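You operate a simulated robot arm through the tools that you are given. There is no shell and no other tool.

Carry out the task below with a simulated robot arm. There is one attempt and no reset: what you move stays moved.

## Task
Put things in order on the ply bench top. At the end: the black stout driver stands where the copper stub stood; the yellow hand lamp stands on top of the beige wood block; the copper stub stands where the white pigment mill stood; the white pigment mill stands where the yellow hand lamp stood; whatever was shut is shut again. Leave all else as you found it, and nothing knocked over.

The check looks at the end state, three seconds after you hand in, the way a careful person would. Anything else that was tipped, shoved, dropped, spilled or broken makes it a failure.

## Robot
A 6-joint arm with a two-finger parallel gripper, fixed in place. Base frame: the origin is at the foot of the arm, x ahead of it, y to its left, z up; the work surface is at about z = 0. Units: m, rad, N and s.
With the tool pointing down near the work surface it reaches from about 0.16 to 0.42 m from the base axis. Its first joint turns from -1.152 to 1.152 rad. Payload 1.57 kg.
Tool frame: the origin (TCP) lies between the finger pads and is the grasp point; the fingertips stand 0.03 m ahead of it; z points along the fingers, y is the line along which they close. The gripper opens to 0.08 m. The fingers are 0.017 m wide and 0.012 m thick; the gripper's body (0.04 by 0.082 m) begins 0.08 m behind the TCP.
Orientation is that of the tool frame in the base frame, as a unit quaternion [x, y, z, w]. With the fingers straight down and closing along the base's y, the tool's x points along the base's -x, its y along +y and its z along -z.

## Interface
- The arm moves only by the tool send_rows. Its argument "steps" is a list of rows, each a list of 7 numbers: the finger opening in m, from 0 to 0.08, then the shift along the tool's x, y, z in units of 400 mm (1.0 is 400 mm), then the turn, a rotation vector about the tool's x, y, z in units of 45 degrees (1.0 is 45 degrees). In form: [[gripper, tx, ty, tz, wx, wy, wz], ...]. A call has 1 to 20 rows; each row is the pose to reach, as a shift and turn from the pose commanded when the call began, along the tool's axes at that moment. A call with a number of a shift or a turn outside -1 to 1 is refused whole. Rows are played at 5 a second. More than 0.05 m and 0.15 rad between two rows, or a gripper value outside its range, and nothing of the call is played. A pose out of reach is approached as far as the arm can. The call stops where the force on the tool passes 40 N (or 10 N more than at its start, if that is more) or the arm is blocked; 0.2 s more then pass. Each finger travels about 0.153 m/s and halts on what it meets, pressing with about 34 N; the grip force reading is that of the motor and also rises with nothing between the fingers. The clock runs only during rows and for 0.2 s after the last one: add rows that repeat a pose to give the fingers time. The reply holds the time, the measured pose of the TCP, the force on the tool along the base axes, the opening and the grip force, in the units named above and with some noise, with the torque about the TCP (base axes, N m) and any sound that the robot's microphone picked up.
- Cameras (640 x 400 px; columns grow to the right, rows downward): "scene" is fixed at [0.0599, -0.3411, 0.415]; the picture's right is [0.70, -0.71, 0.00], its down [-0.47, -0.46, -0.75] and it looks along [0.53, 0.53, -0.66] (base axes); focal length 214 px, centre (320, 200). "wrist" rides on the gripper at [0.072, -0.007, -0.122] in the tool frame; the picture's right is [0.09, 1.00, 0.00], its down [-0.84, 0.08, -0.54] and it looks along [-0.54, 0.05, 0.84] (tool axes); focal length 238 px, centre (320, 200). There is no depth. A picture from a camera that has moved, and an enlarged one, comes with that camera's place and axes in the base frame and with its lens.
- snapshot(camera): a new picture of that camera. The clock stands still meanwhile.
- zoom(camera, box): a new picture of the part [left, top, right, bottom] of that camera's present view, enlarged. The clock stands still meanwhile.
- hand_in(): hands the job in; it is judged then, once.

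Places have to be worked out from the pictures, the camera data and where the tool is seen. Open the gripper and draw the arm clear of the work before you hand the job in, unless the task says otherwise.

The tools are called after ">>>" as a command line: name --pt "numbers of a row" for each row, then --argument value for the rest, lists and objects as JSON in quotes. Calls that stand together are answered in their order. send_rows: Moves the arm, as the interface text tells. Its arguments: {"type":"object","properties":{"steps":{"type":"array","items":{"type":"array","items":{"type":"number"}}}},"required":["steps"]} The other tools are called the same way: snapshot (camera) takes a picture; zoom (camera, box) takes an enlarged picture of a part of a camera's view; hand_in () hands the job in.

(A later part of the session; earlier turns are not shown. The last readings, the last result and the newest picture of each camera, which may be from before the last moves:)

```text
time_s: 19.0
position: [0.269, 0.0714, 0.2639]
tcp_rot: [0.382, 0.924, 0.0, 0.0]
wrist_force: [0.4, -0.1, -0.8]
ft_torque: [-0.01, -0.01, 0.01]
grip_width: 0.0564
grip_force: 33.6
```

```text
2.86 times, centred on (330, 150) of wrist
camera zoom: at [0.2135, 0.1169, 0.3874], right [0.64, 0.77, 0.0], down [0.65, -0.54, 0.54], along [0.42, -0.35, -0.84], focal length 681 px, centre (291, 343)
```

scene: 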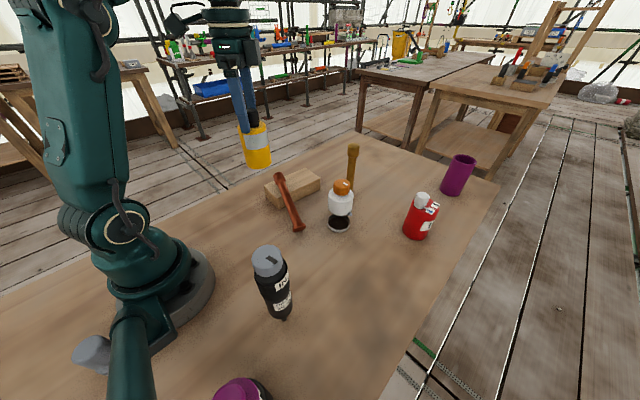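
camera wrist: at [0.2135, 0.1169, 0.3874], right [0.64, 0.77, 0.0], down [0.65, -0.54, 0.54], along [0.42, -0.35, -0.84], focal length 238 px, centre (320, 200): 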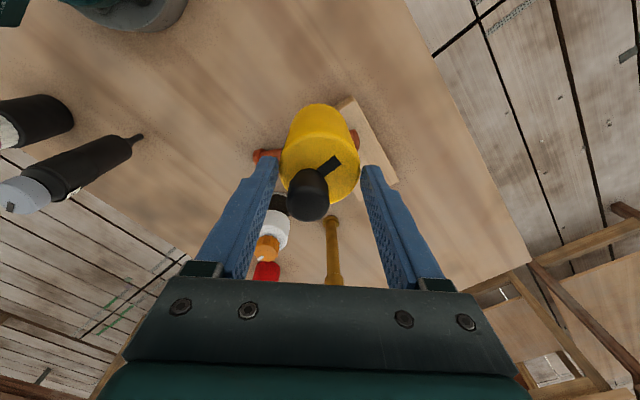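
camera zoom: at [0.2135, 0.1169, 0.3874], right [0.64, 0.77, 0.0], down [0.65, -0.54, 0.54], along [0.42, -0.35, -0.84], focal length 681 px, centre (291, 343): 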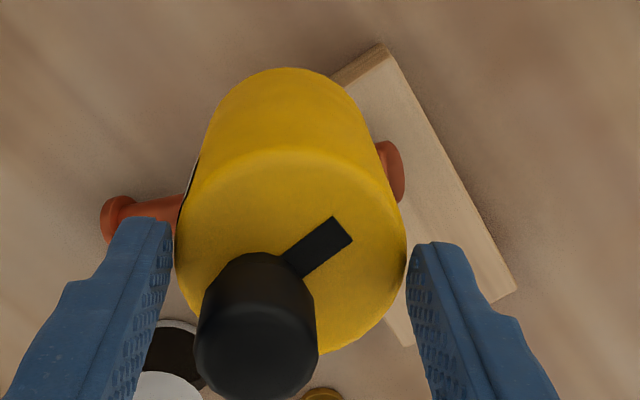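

The copper stick has been toppled and now leans with its head on the block (something must have clipped it on the way). First I'll check with the same zoom box as before whether the block moved, then plan a recovery.

>>> zoom --camera "scene" --box '[255, 160, 335, 215]'

>>> zoom --camera "scene" --box '[270, 165, 320, 250]'

>>> zoom --camera "scene" --box '[210, 60, 300, 180]'

```text
7.27 times, centred on (295, 188) of scene
camera zoom: at [0.0599, -0.3411, 0.415], right [0.7, -0.71, 0.0], down [-0.47, -0.46, -0.75], along [0.53, 0.53, -0.66], focal length 1560 px, centre (502, 291)
```

zoom: 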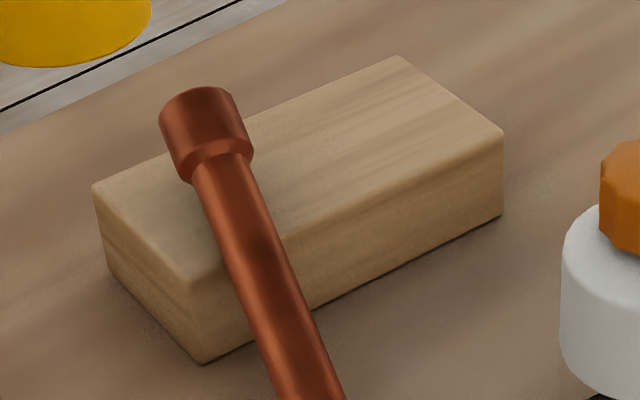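

```text
4.71 times, centred on (295, 208) of scene
camera zoom: at [0.0599, -0.3411, 0.415], right [0.7, -0.71, 0.0], down [-0.47, -0.46, -0.75], along [0.53, 0.53, -0.66], focal length 1009 px, centre (438, 165)
```

zoom: 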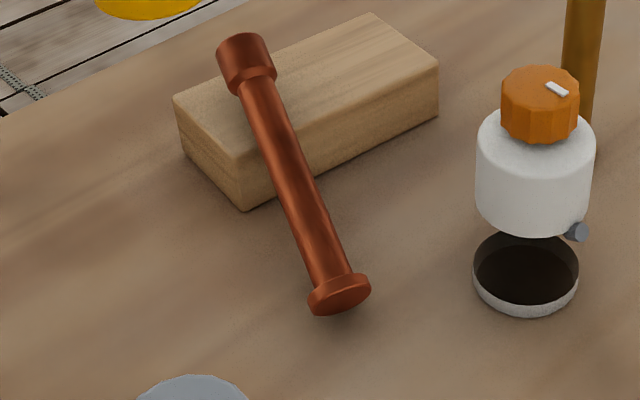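

```text
3.33 times, centred on (255, 120) of scene
camera zoom: at [0.0599, -0.3411, 0.415], right [0.7, -0.71, 0.0], down [-0.47, -0.46, -0.75], along [0.53, 0.53, -0.66], focal length 715 px, centre (537, 467)
```

zoom: 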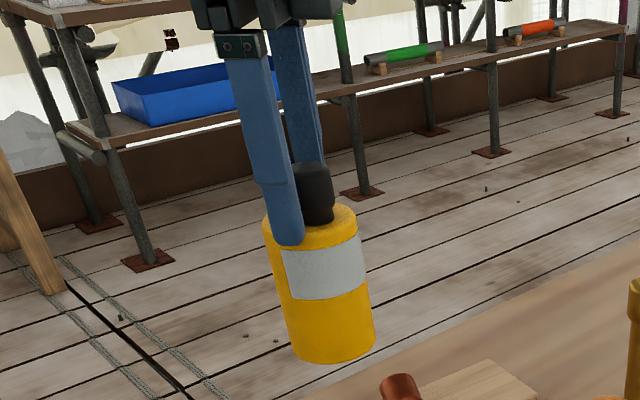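

The lamp has slid down in the fingers — they now hold only its upper rim, which explains the collision with the stick. The block hasn't moved. I'll look closely at the hold before any further motion.

>>> zoom --camera "scene" --box '[235, 110, 280, 170]'

>>> zoom --camera "wrist" --box '[240, 90, 400, 230]'

```text
6.67 times, centred on (258, 140) of scene
camera zoom: at [0.0599, -0.3411, 0.415], right [0.7, -0.71, 0.0], down [-0.47, -0.46, -0.75], along [0.53, 0.53, -0.66], focal length 1430 px, centre (737, 600)
```

zoom: 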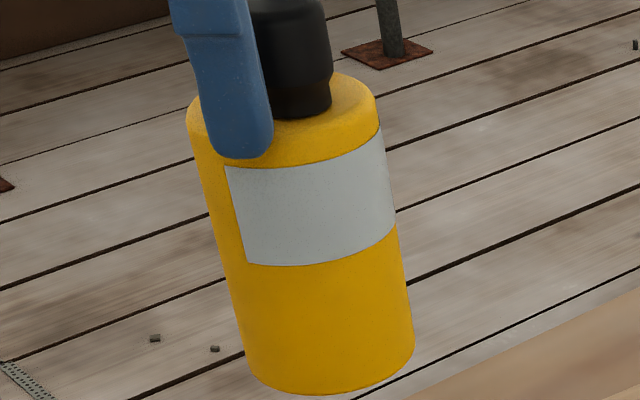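

```text
2.86 times, centred on (320, 160) of wrist
camera zoom: at [0.2135, 0.1169, 0.3874], right [0.64, 0.77, 0.0], down [0.65, -0.54, 0.54], along [0.42, -0.35, -0.84], focal length 681 px, centre (320, 314)
```

zoom: 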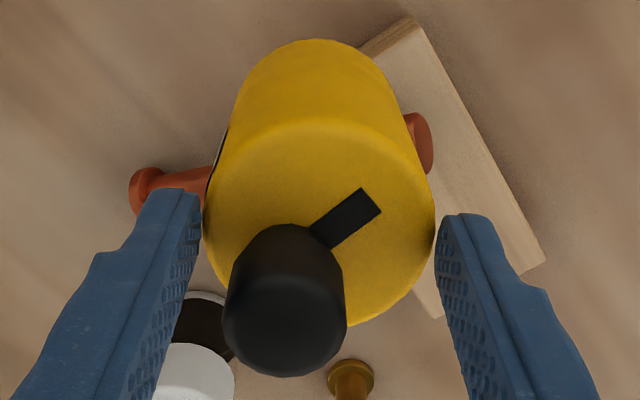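

The fingers hold only the top few millimetres of the lamp, but the hold seems steady since the lift. I'll move it gently away from the stick and block to free bench at about (0.20, 0.14) to set it down and re-grip.

>>> send_rows --pt "0.03 0.01 0 0 0 0 0" --pt "0.03 0.035 0 0 0 0 0" --pt "0.03 0.075 0 0 0 0 0" --pt "0.03 0.12 0 0 0 0 0" --pt "0.03 0.165 0 0 0 0 0" --pt "0.03 0.205 0 0 0 0 0" --pt "0.03 0.232 0 0 0 0 0" --pt "0.03 0.2447 0 0 0 0 0"

>>> zoom --camera "wrist" --box '[240, 90, 400, 230]'

>>> snapshot --camera "scene"

```text
time_s: 20.8
position: [0.2008, 0.1399, 0.2645]
tcp_rot: [0.383, 0.924, 0.0, 0.0]
wrist_force: [-0.5, 0.0, -2.5]
ft_torque: [-0.02, 0.0, -0.01]
grip_width: 0.0565
grip_force: 34.3
```

```text
2.86 times, centred on (320, 160) of wrist
camera zoom: at [0.1452, 0.1854, 0.3872], right [0.64, 0.77, 0.0], down [0.65, -0.54, 0.54], along [0.42, -0.35, -0.84], focal length 681 px, centre (320, 314)
```

zoom: 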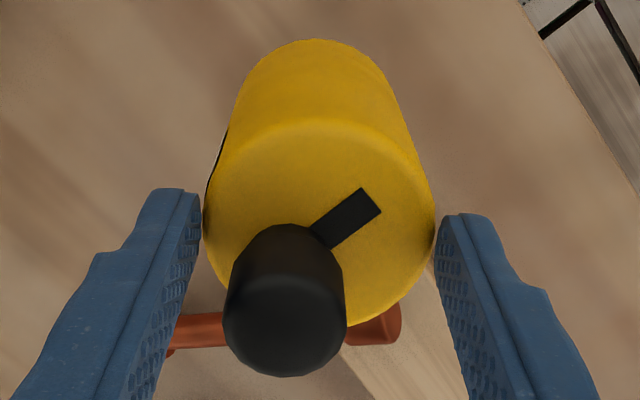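

```text
taken
```

scene: 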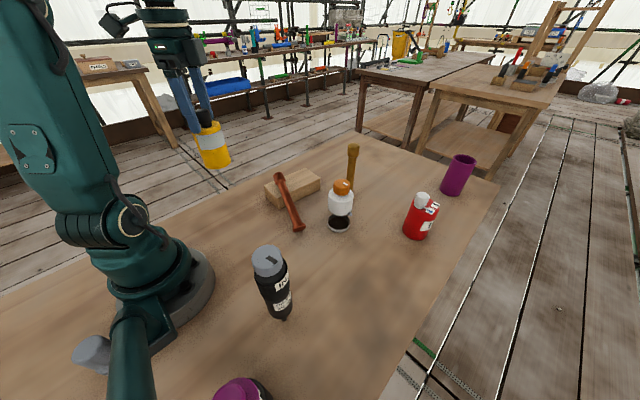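

No further slip occurred. Now I'll lower the lamp toward the bench here, stopping with its bottom about 1 cm above.

>>> send_rows --pt "0.03 0 0 0.02 0 0 0" --pt "0.03 0 0 0.07 0 0 0" --pt "0.03 0 0 0.13 0 0 0" --pt "0.03 0 0 0.19 0 0 0" --pt "0.03 0 0 0.25 0 0 0" --pt "0.03 0 0 0.3 0 0 0" --pt "0.03 0 0 0.325 0 0 0" --pt "0.03 0 0 0.33 0 0 0" --pt "0.03 0 0 0.33 0 0 0"

>>> zoom --camera "scene" --box '[160, 130, 280, 220]'

>>> zoom --camera "wrist" --box '[240, 90, 400, 230]'

>>> zoom --camera "scene" --box '[300, 240, 420, 330]'

```text
time_s: 22.8
position: [0.1999, 0.139, 0.1322]
tcp_rot: [0.382, 0.924, 0.0, 0.0]
wrist_force: [-0.9, 0.7, -2.3]
ft_torque: [-0.03, -0.01, -0.01]
grip_width: 0.0567
grip_force: 33.8
```

```text
4.44 times, centred on (220, 175) of scene
camera zoom: at [0.0599, -0.3411, 0.415], right [0.7, -0.71, 0.0], down [-0.47, -0.46, -0.75], along [0.53, 0.53, -0.66], focal length 953 px, centre (764, 311)
```

zoom: 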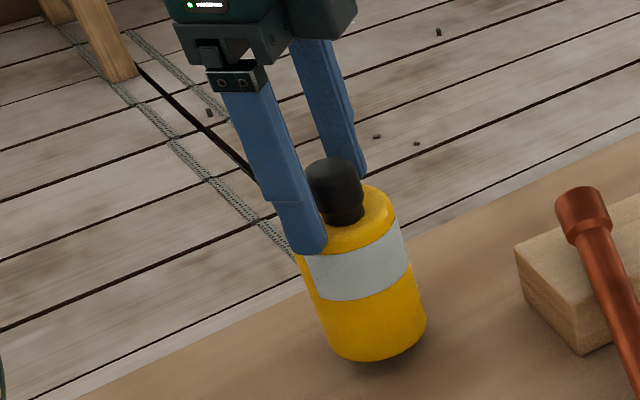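

```text
2.86 times, centred on (320, 160) of wrist
camera zoom: at [0.145, 0.1849, 0.2555], right [0.64, 0.77, 0.0], down [0.65, -0.54, 0.54], along [0.42, -0.35, -0.84], focal length 681 px, centre (320, 314)
```

zoom: 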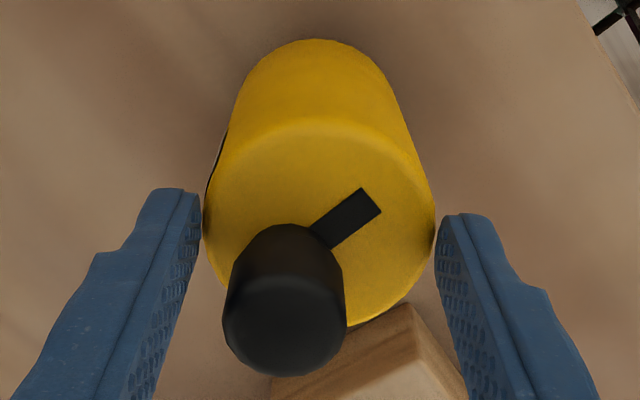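

```text
4.44 times, centred on (360, 285) of scene
camera zoom: at [0.0599, -0.3411, 0.415], right [0.7, -0.71, 0.0], down [-0.47, -0.46, -0.75], along [0.53, 0.53, -0.66], focal length 953 px, centre (142, -178)
```

zoom: 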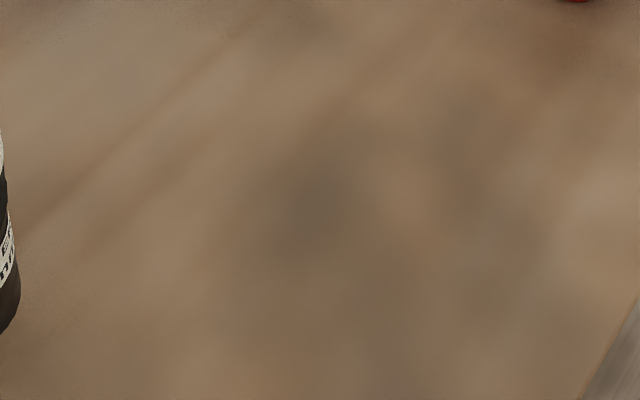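

The lamp's bottom should be about 1 cm above the bench. I'll lower a few millimetres at a time, watching the vertical force.

>>> send_rows --pt "0.03 0 0 0.01 0 0 0" --pt "0.03 0 0 0.018 0 0 0" --pt "0.03 0 0 0.018 0 0 0"

>>> send_rows --pt "0.03 0 0 0.003 0 0 0" --pt "0.03 0 0 0.006 0 0 0" --pt "0.03 0 0 0.006 0 0 0"

>>> zoom --camera "scene" --box '[200, 140, 280, 220]'

```text
time_s: 23.6
position: [0.2016, 0.1389, 0.1256]
tcp_rot: [0.383, 0.924, 0.0, 0.001]
wrist_force: [0.1, -0.2, -0.8]
ft_torque: [0.0, 0.01, -0.01]
grip_width: 0.0564
grip_force: 34.0
```

```text
time_s: 24.4
position: [0.2006, 0.1385, 0.1238]
tcp_rot: [0.383, 0.924, 0.0, 0.0]
wrist_force: [0.0, 0.0, -1.4]
ft_torque: [-0.01, 0.04, -0.05]
grip_width: 0.0567
grip_force: 33.6
```

```text
5.00 times, centred on (240, 180) of scene
camera zoom: at [0.0599, -0.3411, 0.415], right [0.7, -0.71, 0.0], down [-0.47, -0.46, -0.75], along [0.53, 0.53, -0.66], focal length 1072 px, centre (720, 300)
```

zoom: 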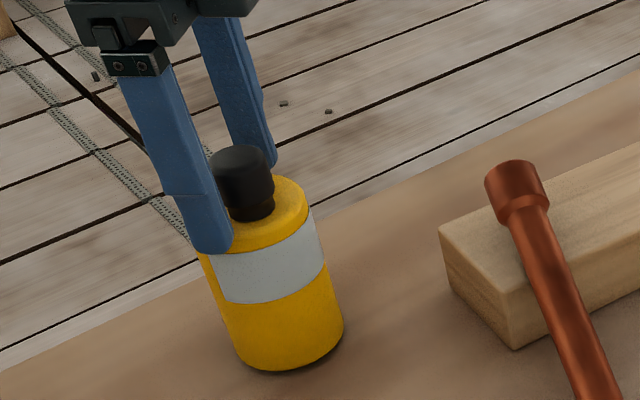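

Still no contact force. I'll continue down in 1–2 mm steps.

>>> send_rows --pt "0.03 0 0 0.003 0 0 0" --pt "0.03 0 0 0.006 0 0 0" --pt "0.03 0 0 0.006 0 0 0"

>>> send_rows --pt "0.03 0 0 0.003 0 0 0" --pt "0.03 0 0 0.006 0 0 0" --pt "0.03 0 0 0.006 0 0 0"

>>> zoom --camera "wrist" --box '[240, 90, 400, 230]'

```text
time_s: 25.2
position: [0.1999, 0.1381, 0.1196]
tcp_rot: [0.383, 0.924, 0.0, -0.001]
wrist_force: [0.1, 0.2, -1.7]
ft_torque: [0.02, 0.0, 0.04]
grip_width: 0.0566
grip_force: 33.7
```

```text
time_s: 26.0
position: [0.2007, 0.1392, 0.1179]
tcp_rot: [0.383, 0.924, 0.0, 0.0]
wrist_force: [-7.0, -7.0, 28.5]
ft_torque: [-0.28, 0.31, 0.01]
grip_width: 0.0569
grip_force: 34.4
```

```text
2.86 times, centred on (320, 160) of wrist
camera zoom: at [0.1447, 0.1849, 0.2413], right [0.64, 0.77, 0.0], down [0.65, -0.54, 0.54], along [0.42, -0.35, -0.84], focal length 681 px, centre (320, 314)
```

zoom: 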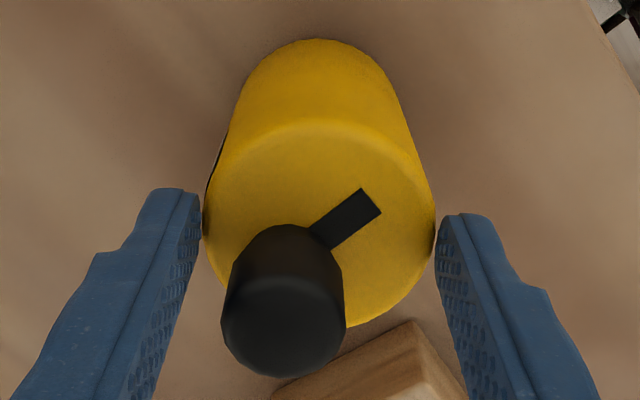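

Contact with the bench (28 N push, and the grip did not slip). I'll ease up 1.6 mm to release the pressure, then open the fingers gently.

>>> send_rows --pt "0.03 0 0 -0.002 0 0 0" --pt "0.03 0 0 -0.004 0 0 0" --pt "0.03 0 0 -0.004 0 0 0"

>>> send_rows --pt "0.056 0 0 0 0 0 0" --pt "0.058 0 0 0 0 0 0" --pt "0.06 0 0 0 0 0 0" --pt "0.065 0 0 0 0 0 0" --pt "0.072 0 0 0 0 0 0" --pt "0.08 0 0 0 0 0 0" --pt "0.08 0 0 0 0 0 0"

>>> snapshot --camera "wrist"

>>> zoom --camera "scene" --box '[200, 140, 280, 220]'

```text
time_s: 26.8
position: [0.1995, 0.1386, 0.1205]
tcp_rot: [0.382, 0.924, -0.001, 0.0]
wrist_force: [0.8, 0.7, -1.8]
ft_torque: [0.02, 0.01, -0.01]
grip_width: 0.0567
grip_force: 33.5
```

```text
time_s: 28.4
position: [0.1993, 0.14, 0.1187]
tcp_rot: [0.383, 0.924, 0.0, 0.0]
wrist_force: [0.0, -0.3, 0.1]
ft_torque: [-0.01, 0.02, 0.0]
grip_width: 0.0801
grip_force: 0.0
```

```text
taken
camera wrist: at [0.1449, 0.1851, 0.2426], right [0.64, 0.77, 0.0], down [0.65, -0.54, 0.54], along [0.42, -0.35, -0.84], focal length 238 px, centre (320, 200)
```

wrist: 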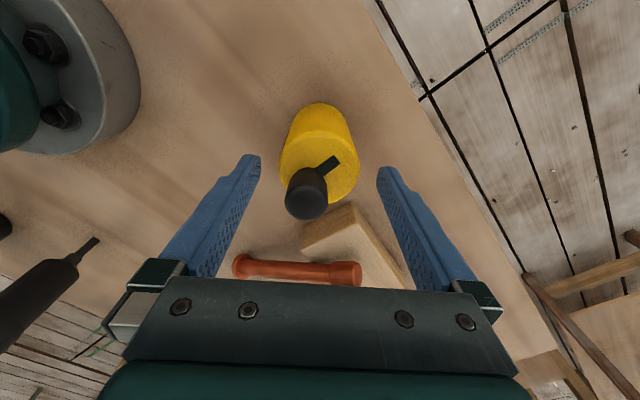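

```text
5.00 times, centred on (240, 180) of scene
camera zoom: at [0.0599, -0.3411, 0.415], right [0.7, -0.71, 0.0], down [-0.47, -0.46, -0.75], along [0.53, 0.53, -0.66], focal length 1072 px, centre (720, 300)
```

zoom: 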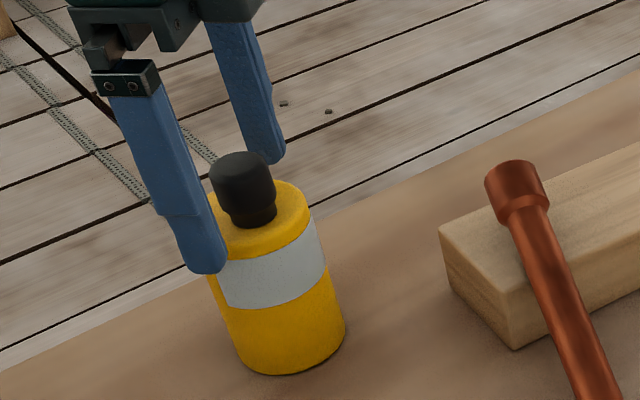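

The lamp stands upright on free bench. To understand the earlier slip, I'll re-grip it at mid-height (TCP z≈0.062) and lift only a few millimetres while reading forces.

>>> send_rows --pt "0.08 0 0 0.05 0 0 0" --pt "0.08 0 0 0.1 0 0 0" --pt "0.08 0 0 0.145 0 0 0" --pt "0.08 0 0 0.145 0 0 0"

>>> send_rows --pt "0.07 0 0 0 0 0 0" --pt "0.064 0 0 0 0 0 0" --pt "0.06 0 0 0 0 0 0" --pt "0.057 0 0 0 0 0 0" --pt "0.05 0 0 0 0 0 0" --pt "0.03 0 0 0 0 0 0" --pt "0.0 0 0 0 0 0 0" --pt "0.0 0 0 0 0 0 0"

>>> zoom --camera "wrist" --box '[230, 90, 410, 290]'

>>> zoom --camera "scene" --box '[200, 140, 280, 220]'

```text
time_s: 29.4
position: [0.2004, 0.1383, 0.0601]
tcp_rot: [0.383, 0.924, 0.0, 0.0]
wrist_force: [-0.3, -0.2, -0.2]
ft_torque: [0.0, -0.03, 0.03]
grip_width: 0.0801
grip_force: 0.0
```

```text
time_s: 31.2
position: [0.1999, 0.1392, 0.0606]
tcp_rot: [0.384, 0.923, 0.0, -0.001]
wrist_force: [0.4, -0.6, 0.4]
ft_torque: [-0.02, 0.02, -0.02]
grip_width: 0.0568
grip_force: 33.7
```

```text
2.00 times, centred on (320, 190) of wrist
camera zoom: at [0.145, 0.1845, 0.1837], right [0.64, 0.77, 0.0], down [0.65, -0.54, 0.54], along [0.42, -0.35, -0.84], focal length 477 px, centre (320, 220)
```

zoom: 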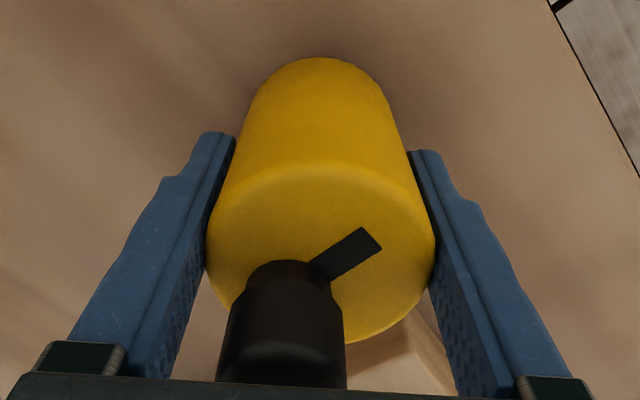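

```text
5.00 times, centred on (240, 180) of scene
camera zoom: at [0.0599, -0.3411, 0.415], right [0.7, -0.71, 0.0], down [-0.47, -0.46, -0.75], along [0.53, 0.53, -0.66], focal length 1072 px, centre (720, 300)
```

zoom: 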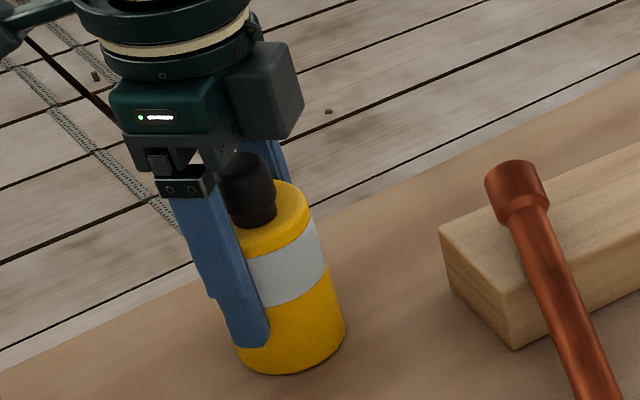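

Gripped at mid-height again. I'll lift just 20 mm slowly and see whether the lamp comes with the fingers.

>>> send_rows --pt "0.0 0 0 -0.01 0 0 0" --pt "0.0 0 0 -0.02 0 0 0" --pt "0.0 0 0 -0.03 0 0 0" --pt "0.0 0 0 -0.04 0 0 0" --pt "0.0 0 0 -0.05 0 0 0" --pt "0.0 0 0 -0.05 0 0 0"

>>> zoom --camera "wrist" --box '[230, 90, 410, 290]'

>>> zoom --camera "scene" --box '[200, 140, 280, 220]'

```text
time_s: 32.6
position: [0.1998, 0.1405, 0.0812]
tcp_rot: [0.383, 0.924, 0.0, 0.0]
wrist_force: [-0.5, -0.5, -1.5]
ft_torque: [-0.02, 0.01, 0.01]
grip_width: 0.057
grip_force: 34.0
```

```text
2.00 times, centred on (320, 190) of wrist
camera zoom: at [0.1449, 0.1852, 0.2042], right [0.64, 0.77, 0.0], down [0.65, -0.54, 0.54], along [0.42, -0.35, -0.84], focal length 477 px, centre (320, 220)
```

zoom: 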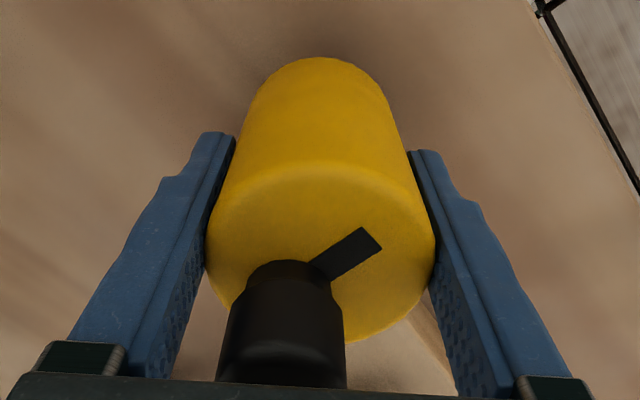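

```text
5.00 times, centred on (240, 180) of scene
camera zoom: at [0.0599, -0.3411, 0.415], right [0.7, -0.71, 0.0], down [-0.47, -0.46, -0.75], along [0.53, 0.53, -0.66], focal length 1072 px, centre (720, 300)
```

zoom: 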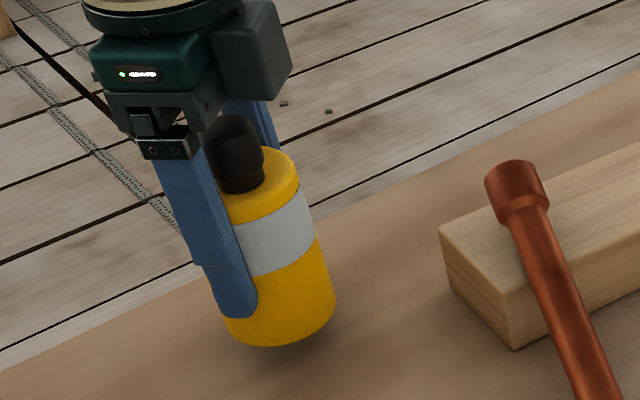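

No slip this time, so the grip itself is sound; I must verify after every lift. I'll set the lamp back down here for now, since the stick and mill need handling first.

>>> send_rows --pt "0.0 0 0 0.01 0 0 0" --pt "0.0 0 0 0.02 0 0 0" --pt "0.0 0 0 0.03 0 0 0" --pt "0.0 0 0 0.04 0 0 0" --pt "0.0 0 0 0.046 0 0 0" --pt "0.0 0 0 0.049 0 0 0" --pt "0.0 0 0 0.049 0 0 0"

>>> send_rows --pt "0.056 0 0 0 0 0 0" --pt "0.058 0 0 0 0 0 0" --pt "0.06 0 0 0 0 0 0" --pt "0.065 0 0 0 0 0 0" --pt "0.072 0 0 0 0 0 0" --pt "0.08 0 0 0 0 0 0" --pt "0.08 0 0 0 0 0 0"

>>> send_rows --pt "0.08 0 0 -0.05 0 0 0" --pt "0.08 0 0 -0.13 0 0 0" --pt "0.08 0 0 -0.23 0 0 0" --pt "0.08 0 0 -0.33 0 0 0" --pt "0.08 0 0 -0.43 0 0 0" --pt "0.08 0 0 -0.5 0 0 0" --pt "0.08 0 0 -0.5 0 0 0"

>>> snapshot --camera "wrist"

>>> snapshot --camera "scene"

```text
time_s: 34.2
position: [0.2001, 0.139, 0.0616]
tcp_rot: [0.382, 0.924, 0.0, 0.0]
wrist_force: [1.2, -0.2, -1.3]
ft_torque: [-0.01, -0.02, 0.01]
grip_width: 0.0568
grip_force: 34.1
```

```text
time_s: 35.8
position: [0.1996, 0.1389, 0.0629]
tcp_rot: [0.383, 0.924, 0.0, 0.0]
wrist_force: [0.3, -0.2, -0.5]
ft_torque: [0.02, 0.0, 0.03]
grip_width: 0.0801
grip_force: 0.1
```

```text
time_s: 37.4
position: [0.2001, 0.1385, 0.2626]
tcp_rot: [0.382, 0.924, 0.0, 0.0]
wrist_force: [-0.1, 0.5, 0.4]
ft_torque: [-0.03, -0.03, -0.02]
grip_width: 0.0798
grip_force: 0.2
```

```text
taken
camera wrist: at [0.1453, 0.1845, 0.3852], right [0.64, 0.77, 0.0], down [0.65, -0.54, 0.54], along [0.42, -0.35, -0.84], focal length 238 px, centre (320, 200)
```

wrist: 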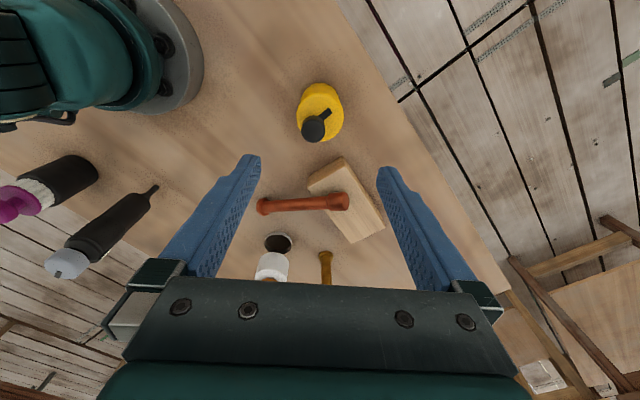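

```text
taken
```

scene: 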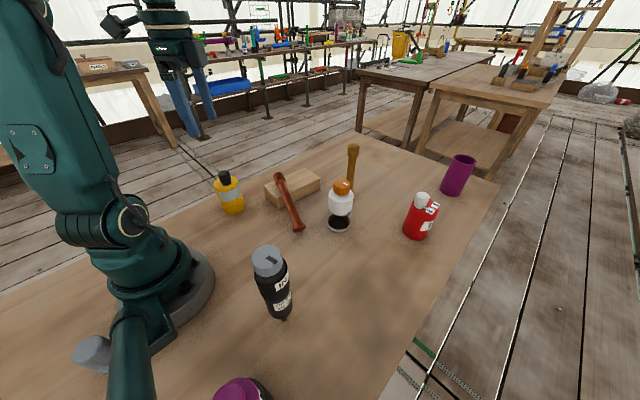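

The lamp stands safely aside at ≈(0.20, 0.139). Next is the mill: I'll travel high, then come out over it with fingertips at z≈0.148, above its orange cap (~0.134).

>>> send_rows --pt "0.08 -0.0876 -0.0412 0 0 0 0" --pt "0.08 -0.1752 -0.0823 0 0 0 0" --pt "0.08 -0.2628 -0.1235 0 0 0 0" --pt "0.08 -0.3504 -0.1647 0 0 0 0" --pt "0.08 -0.438 -0.2058 0 0 0 0" --pt "0.08 -0.5256 -0.247 0 0 0 0" --pt "0.08 -0.5747 -0.2227 0.0533 0 0 0" --pt "0.08 -0.6237 -0.1984 0.1065 0 0 0" --pt "0.08 -0.6728 -0.174 0.16 0 0 0" --pt "0.08 -0.7218 -0.1497 0.213 0 0 0" --pt "0.08 -0.7218 -0.1497 0.213 0 0 0"

>>> snapshot --camera "wrist"

>>> zoom --camera "wrist" --box '[220, 90, 420, 240]'

```text
time_s: 39.8
position: [0.3618, -0.1079, 0.1776]
tcp_rot: [0.382, 0.924, 0.0, 0.001]
wrist_force: [0.2, -0.4, 0.1]
ft_torque: [0.01, 0.0, 0.01]
grip_width: 0.0798
grip_force: 0.1
```

```text
taken
camera wrist: at [0.3065, -0.0614, 0.2991], right [0.64, 0.77, 0.0], down [0.65, -0.54, 0.54], along [0.42, -0.35, -0.84], focal length 238 px, centre (320, 200)
```

wrist: 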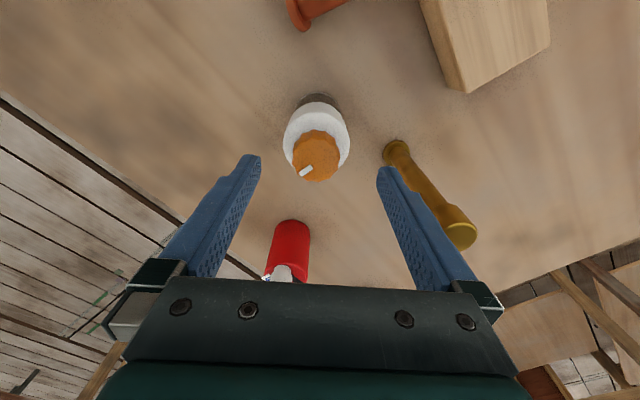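

```text
2.67 times, centred on (320, 165) of wrist
camera zoom: at [0.3065, -0.0614, 0.2991], right [0.64, 0.77, 0.0], down [0.65, -0.54, 0.54], along [0.42, -0.35, -0.84], focal length 636 px, centre (320, 293)
```

zoom: 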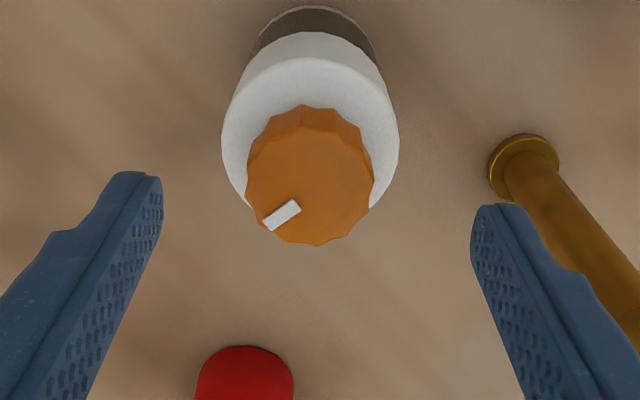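

The mill sits about 3 mm toward the −y finger. I'll correct that (and 2 mm along the tool's x) and descend to TCP z≈0.088 so the pads cover the white body.

>>> send_rows --pt "0.08 0.005 -0.0078 0 0 0 0" --pt "0.08 0.005 -0.0078 0.06 0 0 0" --pt "0.08 0.005 -0.0078 0.12 0 0 0" --pt "0.08 0.005 -0.0078 0.18 0 0 0" --pt "0.08 0.005 -0.0078 0.2228 0 0 0" --pt "0.08 0.005 -0.0078 0.2228 0 0 0"

>>> zoom --camera "wrist" --box '[220, 90, 420, 290]'

>>> zoom --camera "scene" --box '[290, 130, 400, 240]'

```text
time_s: 41.2
position: [0.3593, -0.1065, 0.0878]
tcp_rot: [0.382, 0.924, 0.0, 0.001]
wrist_force: [0.1, 0.5, 0.6]
ft_torque: [0.02, 0.0, 0.0]
grip_width: 0.0799
grip_force: 0.2
```

```text
2.00 times, centred on (320, 190) of wrist
camera zoom: at [0.3035, -0.0621, 0.2103], right [0.64, 0.77, 0.0], down [0.65, -0.54, 0.54], along [0.42, -0.35, -0.84], focal length 477 px, centre (320, 220)
```

zoom: 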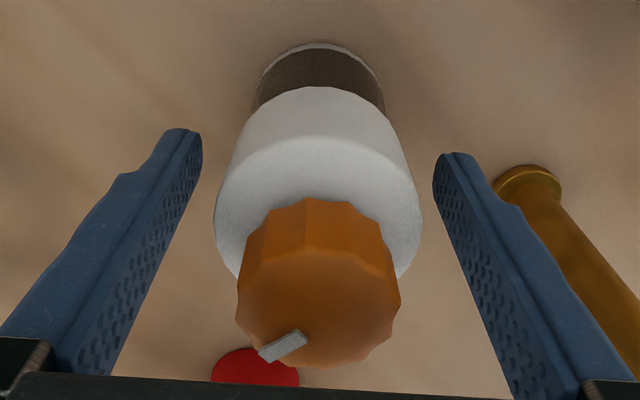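

```text
3.64 times, centred on (345, 185) of scene
camera zoom: at [0.0599, -0.3411, 0.415], right [0.7, -0.71, 0.0], down [-0.47, -0.46, -0.75], along [0.53, 0.53, -0.66], focal length 780 px, centre (229, 254)
```

zoom: 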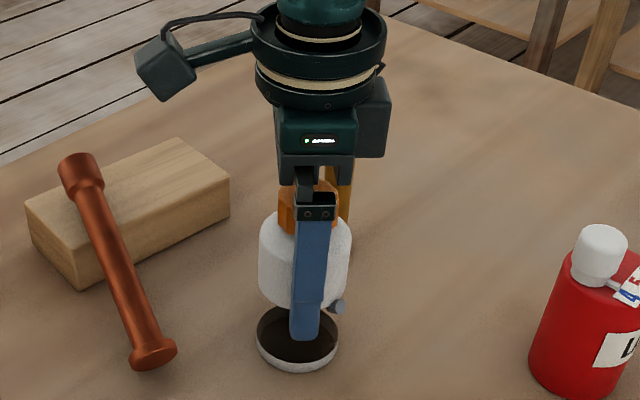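

The mill is centred between the pads and the side knob is clear. I'll close gently.

>>> send_rows --pt "0.07 0 0 0 0 0 0" --pt "0.064 0 0 0 0 0 0" --pt "0.061 0 0 0 0 0 0" --pt "0.058 0 0 0 0 0 0" --pt "0.055 0 0 0 0 0 0" --pt "0.05 0 0 0 0 0 0" --pt "0.03 0 0 0 0 0 0" --pt "0.0 0 0 0 0 0 0" --pt "0.0 0 0 0 0 0 0"

>>> zoom --camera "wrist" --box '[220, 90, 420, 290]'

```text
time_s: 43.2
position: [0.3582, -0.108, 0.087]
tcp_rot: [0.382, 0.924, 0.0, 0.0]
wrist_force: [-1.3, -1.6, 1.0]
ft_torque: [-0.03, -0.02, -0.02]
grip_width: 0.0568
grip_force: 34.2
```

```text
2.00 times, centred on (320, 190) of wrist
camera zoom: at [0.3035, -0.0621, 0.2106], right [0.64, 0.77, 0.0], down [0.65, -0.54, 0.54], along [0.42, -0.35, -0.84], focal length 477 px, centre (320, 220)
```

zoom: 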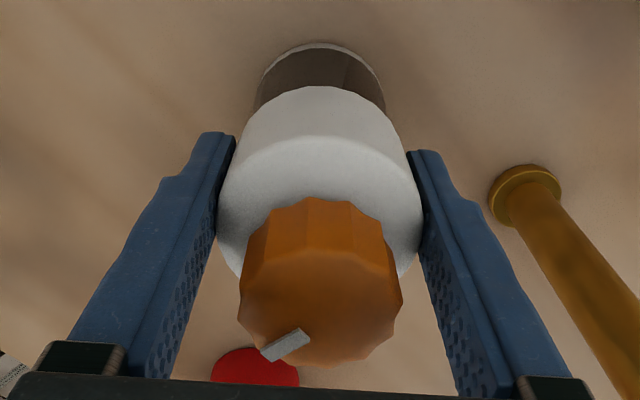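

Gripped (0.0568 m, 34 N). I'll lift 20 mm slowly and verify that the mill comes along without slipping.

>>> send_rows --pt "0.0 0 0 -0.01 0 0 0" --pt "0.0 0 0 -0.02 0 0 0" --pt "0.0 0 0 -0.03 0 0 0" --pt "0.0 0 0 -0.04 0 0 0" --pt "0.0 0 0 -0.05 0 0 0" --pt "0.0 0 0 -0.05 0 0 0"

>>> zoom --camera "wrist" --box '[220, 90, 420, 290]'

>>> zoom --camera "scene" --box '[290, 130, 400, 240]'

```text
time_s: 44.6
position: [0.359, -0.1083, 0.1069]
tcp_rot: [0.383, 0.924, 0.0, -0.001]
wrist_force: [0.7, 0.4, -2.0]
ft_torque: [0.02, 0.0, 0.02]
grip_width: 0.0568
grip_force: 33.7
```

```text
2.00 times, centred on (320, 190) of wrist
camera zoom: at [0.3032, -0.0621, 0.2305], right [0.64, 0.77, 0.0], down [0.65, -0.54, 0.54], along [0.42, -0.35, -0.84], focal length 477 px, centre (320, 220)
```

zoom: 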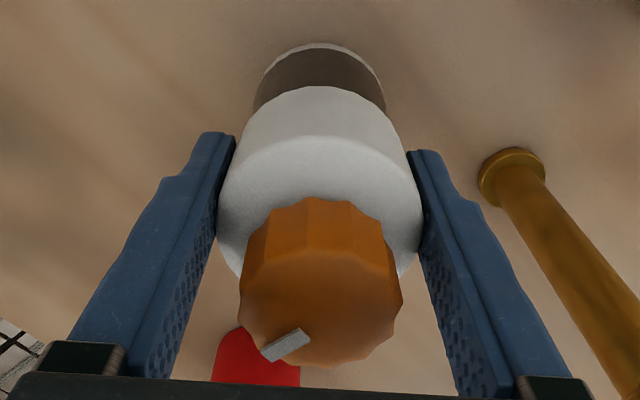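

```text
3.64 times, centred on (345, 185) of scene
camera zoom: at [0.0599, -0.3411, 0.415], right [0.7, -0.71, 0.0], down [-0.47, -0.46, -0.75], along [0.53, 0.53, -0.66], focal length 780 px, centre (229, 254)
```

zoom: 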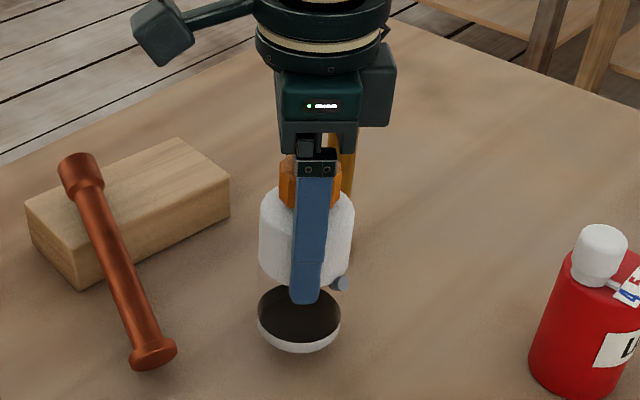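

The whole mill came up cleanly, no slip. I'll raise to z≈0.15 and carry it over open bench to the lamp's old spot (0.244, −0.2605).

>>> send_rows --pt "0.0 0 0 -0.03 0 0 0" --pt "0.0 0 0 -0.07 0 0 0" --pt "0.0 0 0 -0.104 0 0 0" --pt "0.0 -0.005 -0.036 -0.104 0 0 0" --pt "0.0 -0.0155 -0.111 -0.104 0 0 0" --pt "0.0 -0.026 -0.187 -0.104 0 0 0" --pt "0.0 -0.0365 -0.262 -0.104 0 0 0" --pt "0.0 -0.047 -0.337 -0.104 0 0 0" --pt "0.0 -0.0575 -0.413 -0.104 0 0 0" --pt "0.0 -0.064 -0.46 -0.104 0 0 0" --pt "0.0 -0.0659 -0.4729 -0.104 0 0 0" --pt "0.0 -0.0659 -0.4729 -0.104 0 0 0"

>>> zoom --camera "wrist" --box '[220, 90, 420, 290]'

>>> snapshot --camera "scene"

```text
time_s: 47.2
position: [0.2431, -0.2606, 0.1496]
tcp_rot: [0.383, 0.924, 0.0, 0.0]
wrist_force: [-0.4, -0.2, -1.5]
ft_torque: [0.01, -0.01, -0.02]
grip_width: 0.0571
grip_force: 34.3
```

```text
2.00 times, centred on (320, 190) of wrist
camera zoom: at [0.1875, -0.2149, 0.2721], right [0.64, 0.77, 0.0], down [0.65, -0.54, 0.54], along [0.42, -0.35, -0.84], focal length 477 px, centre (320, 220)
```

zoom: 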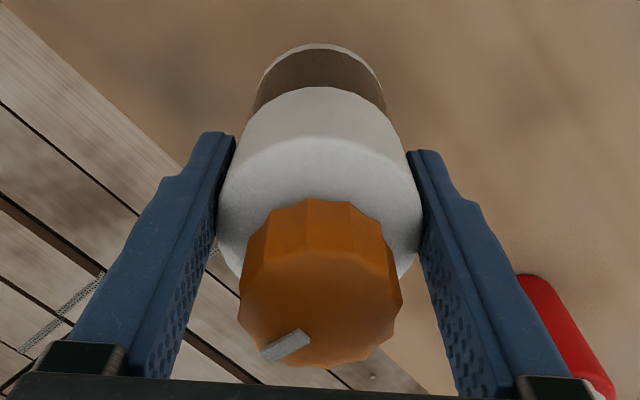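

```text
taken
```

scene: 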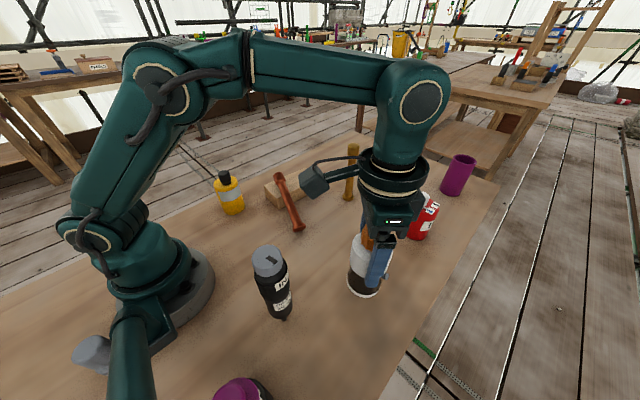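

No slip, TCP at (0.2434,−0.2609,0.150). I'll lower to just above the height at which it was gripped (0.0886).

>>> send_rows --pt "0.0 0 0 0.02 0 0 0" --pt "0.0 0 0 0.06 0 0 0" --pt "0.0 0 0 0.1 0 0 0" --pt "0.0 0 0 0.13 0 0 0" --pt "0.0 0 0 0.145 0 0 0" --pt "0.0 0 0 0.1505 0 0 0" --pt "0.0 0 0 0.1505 0 0 0"

>>> send_rows --pt "0.0 0 0 0.0015 0 0 0" --pt "0.0 0 0 0.0025 0 0 0" --pt "0.0 0 0 0.0025 0 0 0"

>>> snapshot --camera "scene"

```text
time_s: 48.8
position: [0.2432, -0.2613, 0.0892]
tcp_rot: [0.383, 0.924, 0.0, 0.0]
wrist_force: [0.4, -0.5, -0.6]
ft_torque: [0.03, 0.04, -0.02]
grip_width: 0.0569
grip_force: 33.9
```

```text
time_s: 49.6
position: [0.2424, -0.261, 0.0891]
tcp_rot: [0.382, 0.924, 0.0, 0.0]
wrist_force: [-0.1, 0.6, -1.3]
ft_torque: [0.03, -0.02, 0.0]
grip_width: 0.0568
grip_force: 33.9
```

```text
taken
```

scene: 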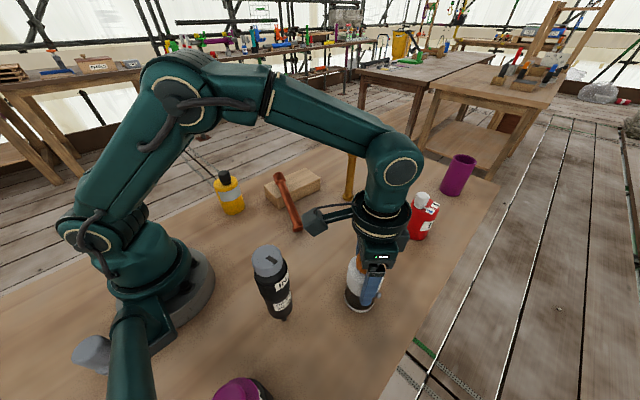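

Still hanging by a fraction of a millimetre. I'll lower half a millimetre more and then open gradually.

>>> send_rows --pt "0.0 0 0 0.001 0 0 0" --pt "0.0 0 0 0.001 0 0 0"

>>> send_rows --pt "0.056 0 0 0 0 0 0" --pt "0.058 0 0 0 0 0 0" --pt "0.06 0 0 0 0 0 0" --pt "0.064 0 0 0 0 0 0" --pt "0.072 0 0 0 0 0 0" --pt "0.08 0 0 0 0 0 0" --pt "0.08 0 0 0 0 0 0"

>>> zoom --camera "wrist" --box '[220, 90, 420, 290]'

>>> zoom --camera "scene" --box '[310, 210, 420, 320]'

```text
time_s: 50.2
position: [0.2432, -0.2604, 0.0875]
tcp_rot: [0.383, 0.924, 0.0, -0.001]
wrist_force: [0.1, -0.7, -1.4]
ft_torque: [0.01, 0.0, 0.0]
grip_width: 0.0571
grip_force: 34.0
```

```text
time_s: 51.8
position: [0.2436, -0.2589, 0.0893]
tcp_rot: [0.382, 0.924, 0.0, 0.0]
wrist_force: [0.3, -1.0, 0.5]
ft_torque: [0.02, 0.0, 0.02]
grip_width: 0.0802
grip_force: 0.1
```

```text
2.00 times, centred on (320, 190) of wrist
camera zoom: at [0.188, -0.2146, 0.2108], right [0.64, 0.77, 0.0], down [0.65, -0.54, 0.54], along [0.42, -0.35, -0.84], focal length 477 px, centre (320, 220)
```

zoom: 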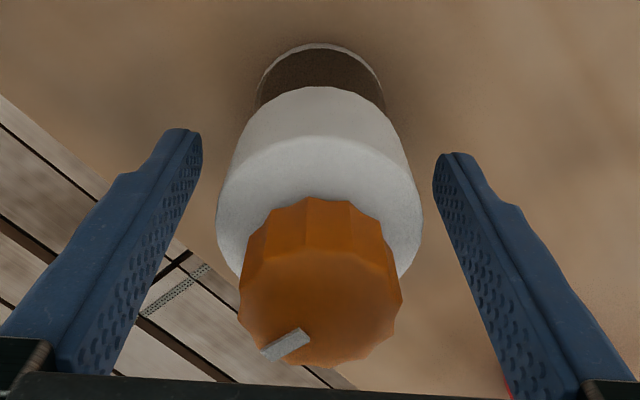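

```text
3.64 times, centred on (365, 265) of scene
camera zoom: at [0.0599, -0.3411, 0.415], right [0.7, -0.71, 0.0], down [-0.47, -0.46, -0.75], along [0.53, 0.53, -0.66], focal length 780 px, centre (156, -36)
```

zoom: 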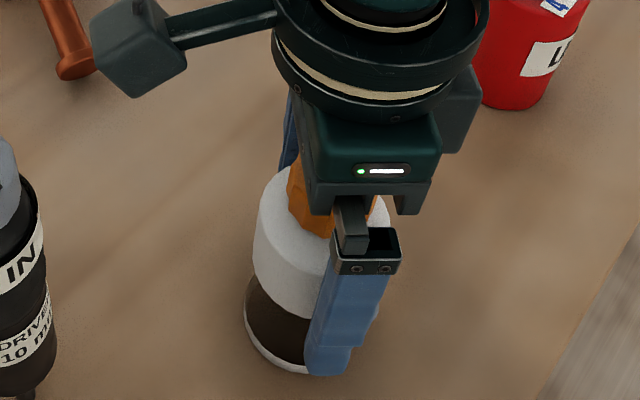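

The mill stands upright at the lamp's old spot. I'll rise straight up and retreat to a clear high point at about (0.25, 0, 0.26), then inspect the leaning stick.

>>> send_rows --pt "0.08 0 0 -0.05 0 0 0" --pt "0.08 0 0 -0.13 0 0 0" --pt "0.08 0 0 -0.23 0 0 0" --pt "0.08 0.0643 0.0674 -0.258 0 0 0" --pt "0.08 0.1285 0.1347 -0.287 0 0 0" --pt "0.08 0.1928 0.2021 -0.315 0 0 0" --pt "0.08 0.2571 0.2694 -0.343 0 0 0" --pt "0.08 0.3214 0.3368 -0.371 0 0 0" --pt "0.08 0.3856 0.4041 -0.4 0 0 0" --pt "0.08 0.4499 0.4715 -0.428 0 0 0" --pt "0.08 0.4499 0.4715 -0.428 0 0 0"

>>> snapshot --camera "scene"

>>> snapshot --camera "wrist"

>>> zoom --camera "scene" --box '[320, 220, 420, 330]'

```text
time_s: 54.2
position: [0.2484, 0.0002, 0.2598]
tcp_rot: [0.384, 0.923, 0.0, 0.0]
wrist_force: [-1.1, 0.2, 0.2]
ft_torque: [0.0, 0.0, 0.0]
grip_width: 0.0801
grip_force: 0.0
```

```text
taken
```

scene: 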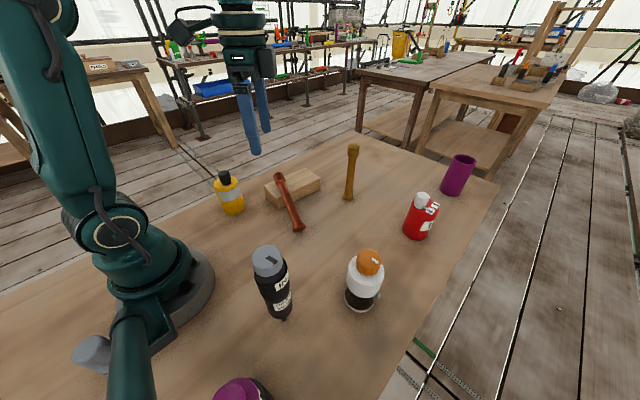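

```text
taken
camera wrist: at [0.1943, 0.0461, 0.3822], right [0.64, 0.77, 0.0], down [0.65, -0.54, 0.54], along [0.42, -0.35, -0.84], focal length 238 px, centre (320, 200)
```

wrist: 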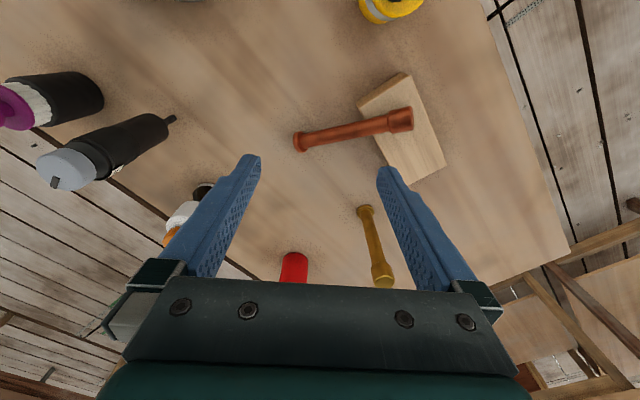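

```text
3.64 times, centred on (370, 275) of scene
camera zoom: at [0.0599, -0.3411, 0.415], right [0.7, -0.71, 0.0], down [-0.47, -0.46, -0.75], along [0.53, 0.53, -0.66], focal length 780 px, centre (138, -73)
```

zoom: 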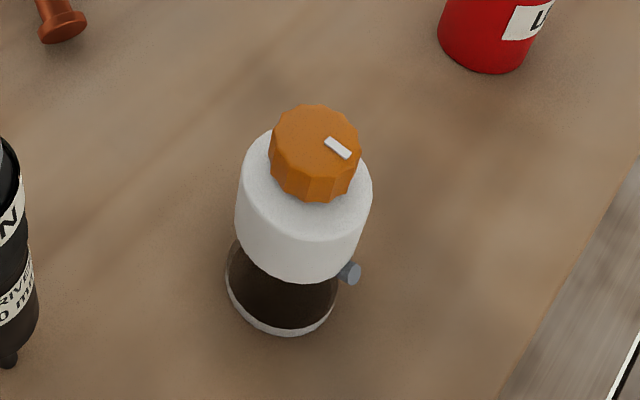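

The mill stands within ~2 mm of the lamp's old spot. Now I'll enlarge the leaning copper stick in the wrist view to measure its pose.

>>> zoom --camera "wrist" --box '[270, 60, 450, 200]'

>>> zoom --camera "scene" --box '[255, 160, 325, 240]'

```text
2.86 times, centred on (360, 130) of wrist
camera zoom: at [0.1943, 0.0461, 0.3822], right [0.64, 0.77, 0.0], down [0.65, -0.54, 0.54], along [0.42, -0.35, -0.84], focal length 681 px, centre (206, 400)
```

zoom: 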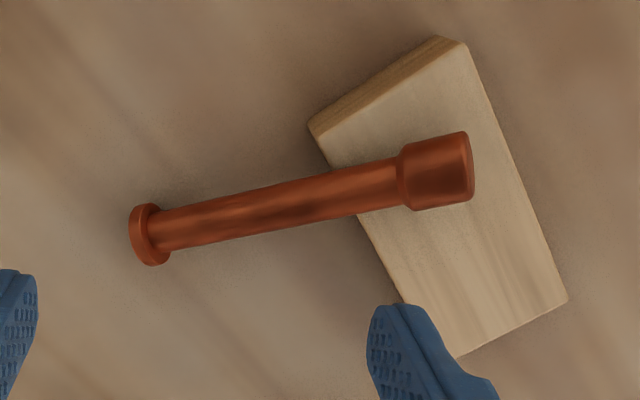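

```text
5.00 times, centred on (290, 200) of scene
camera zoom: at [0.0599, -0.3411, 0.415], right [0.7, -0.71, 0.0], down [-0.47, -0.46, -0.75], along [0.53, 0.53, -0.66], focal length 1072 px, centre (470, 200)
```

zoom: 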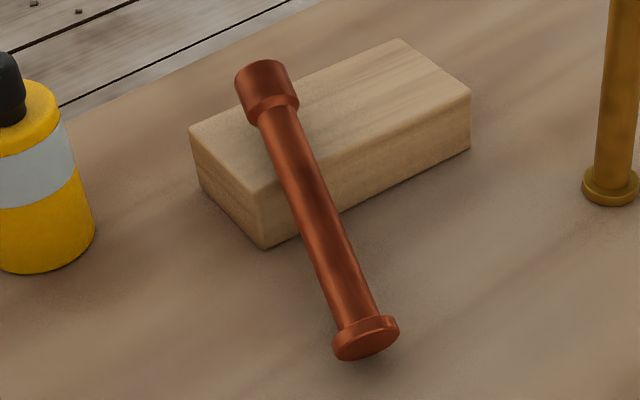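

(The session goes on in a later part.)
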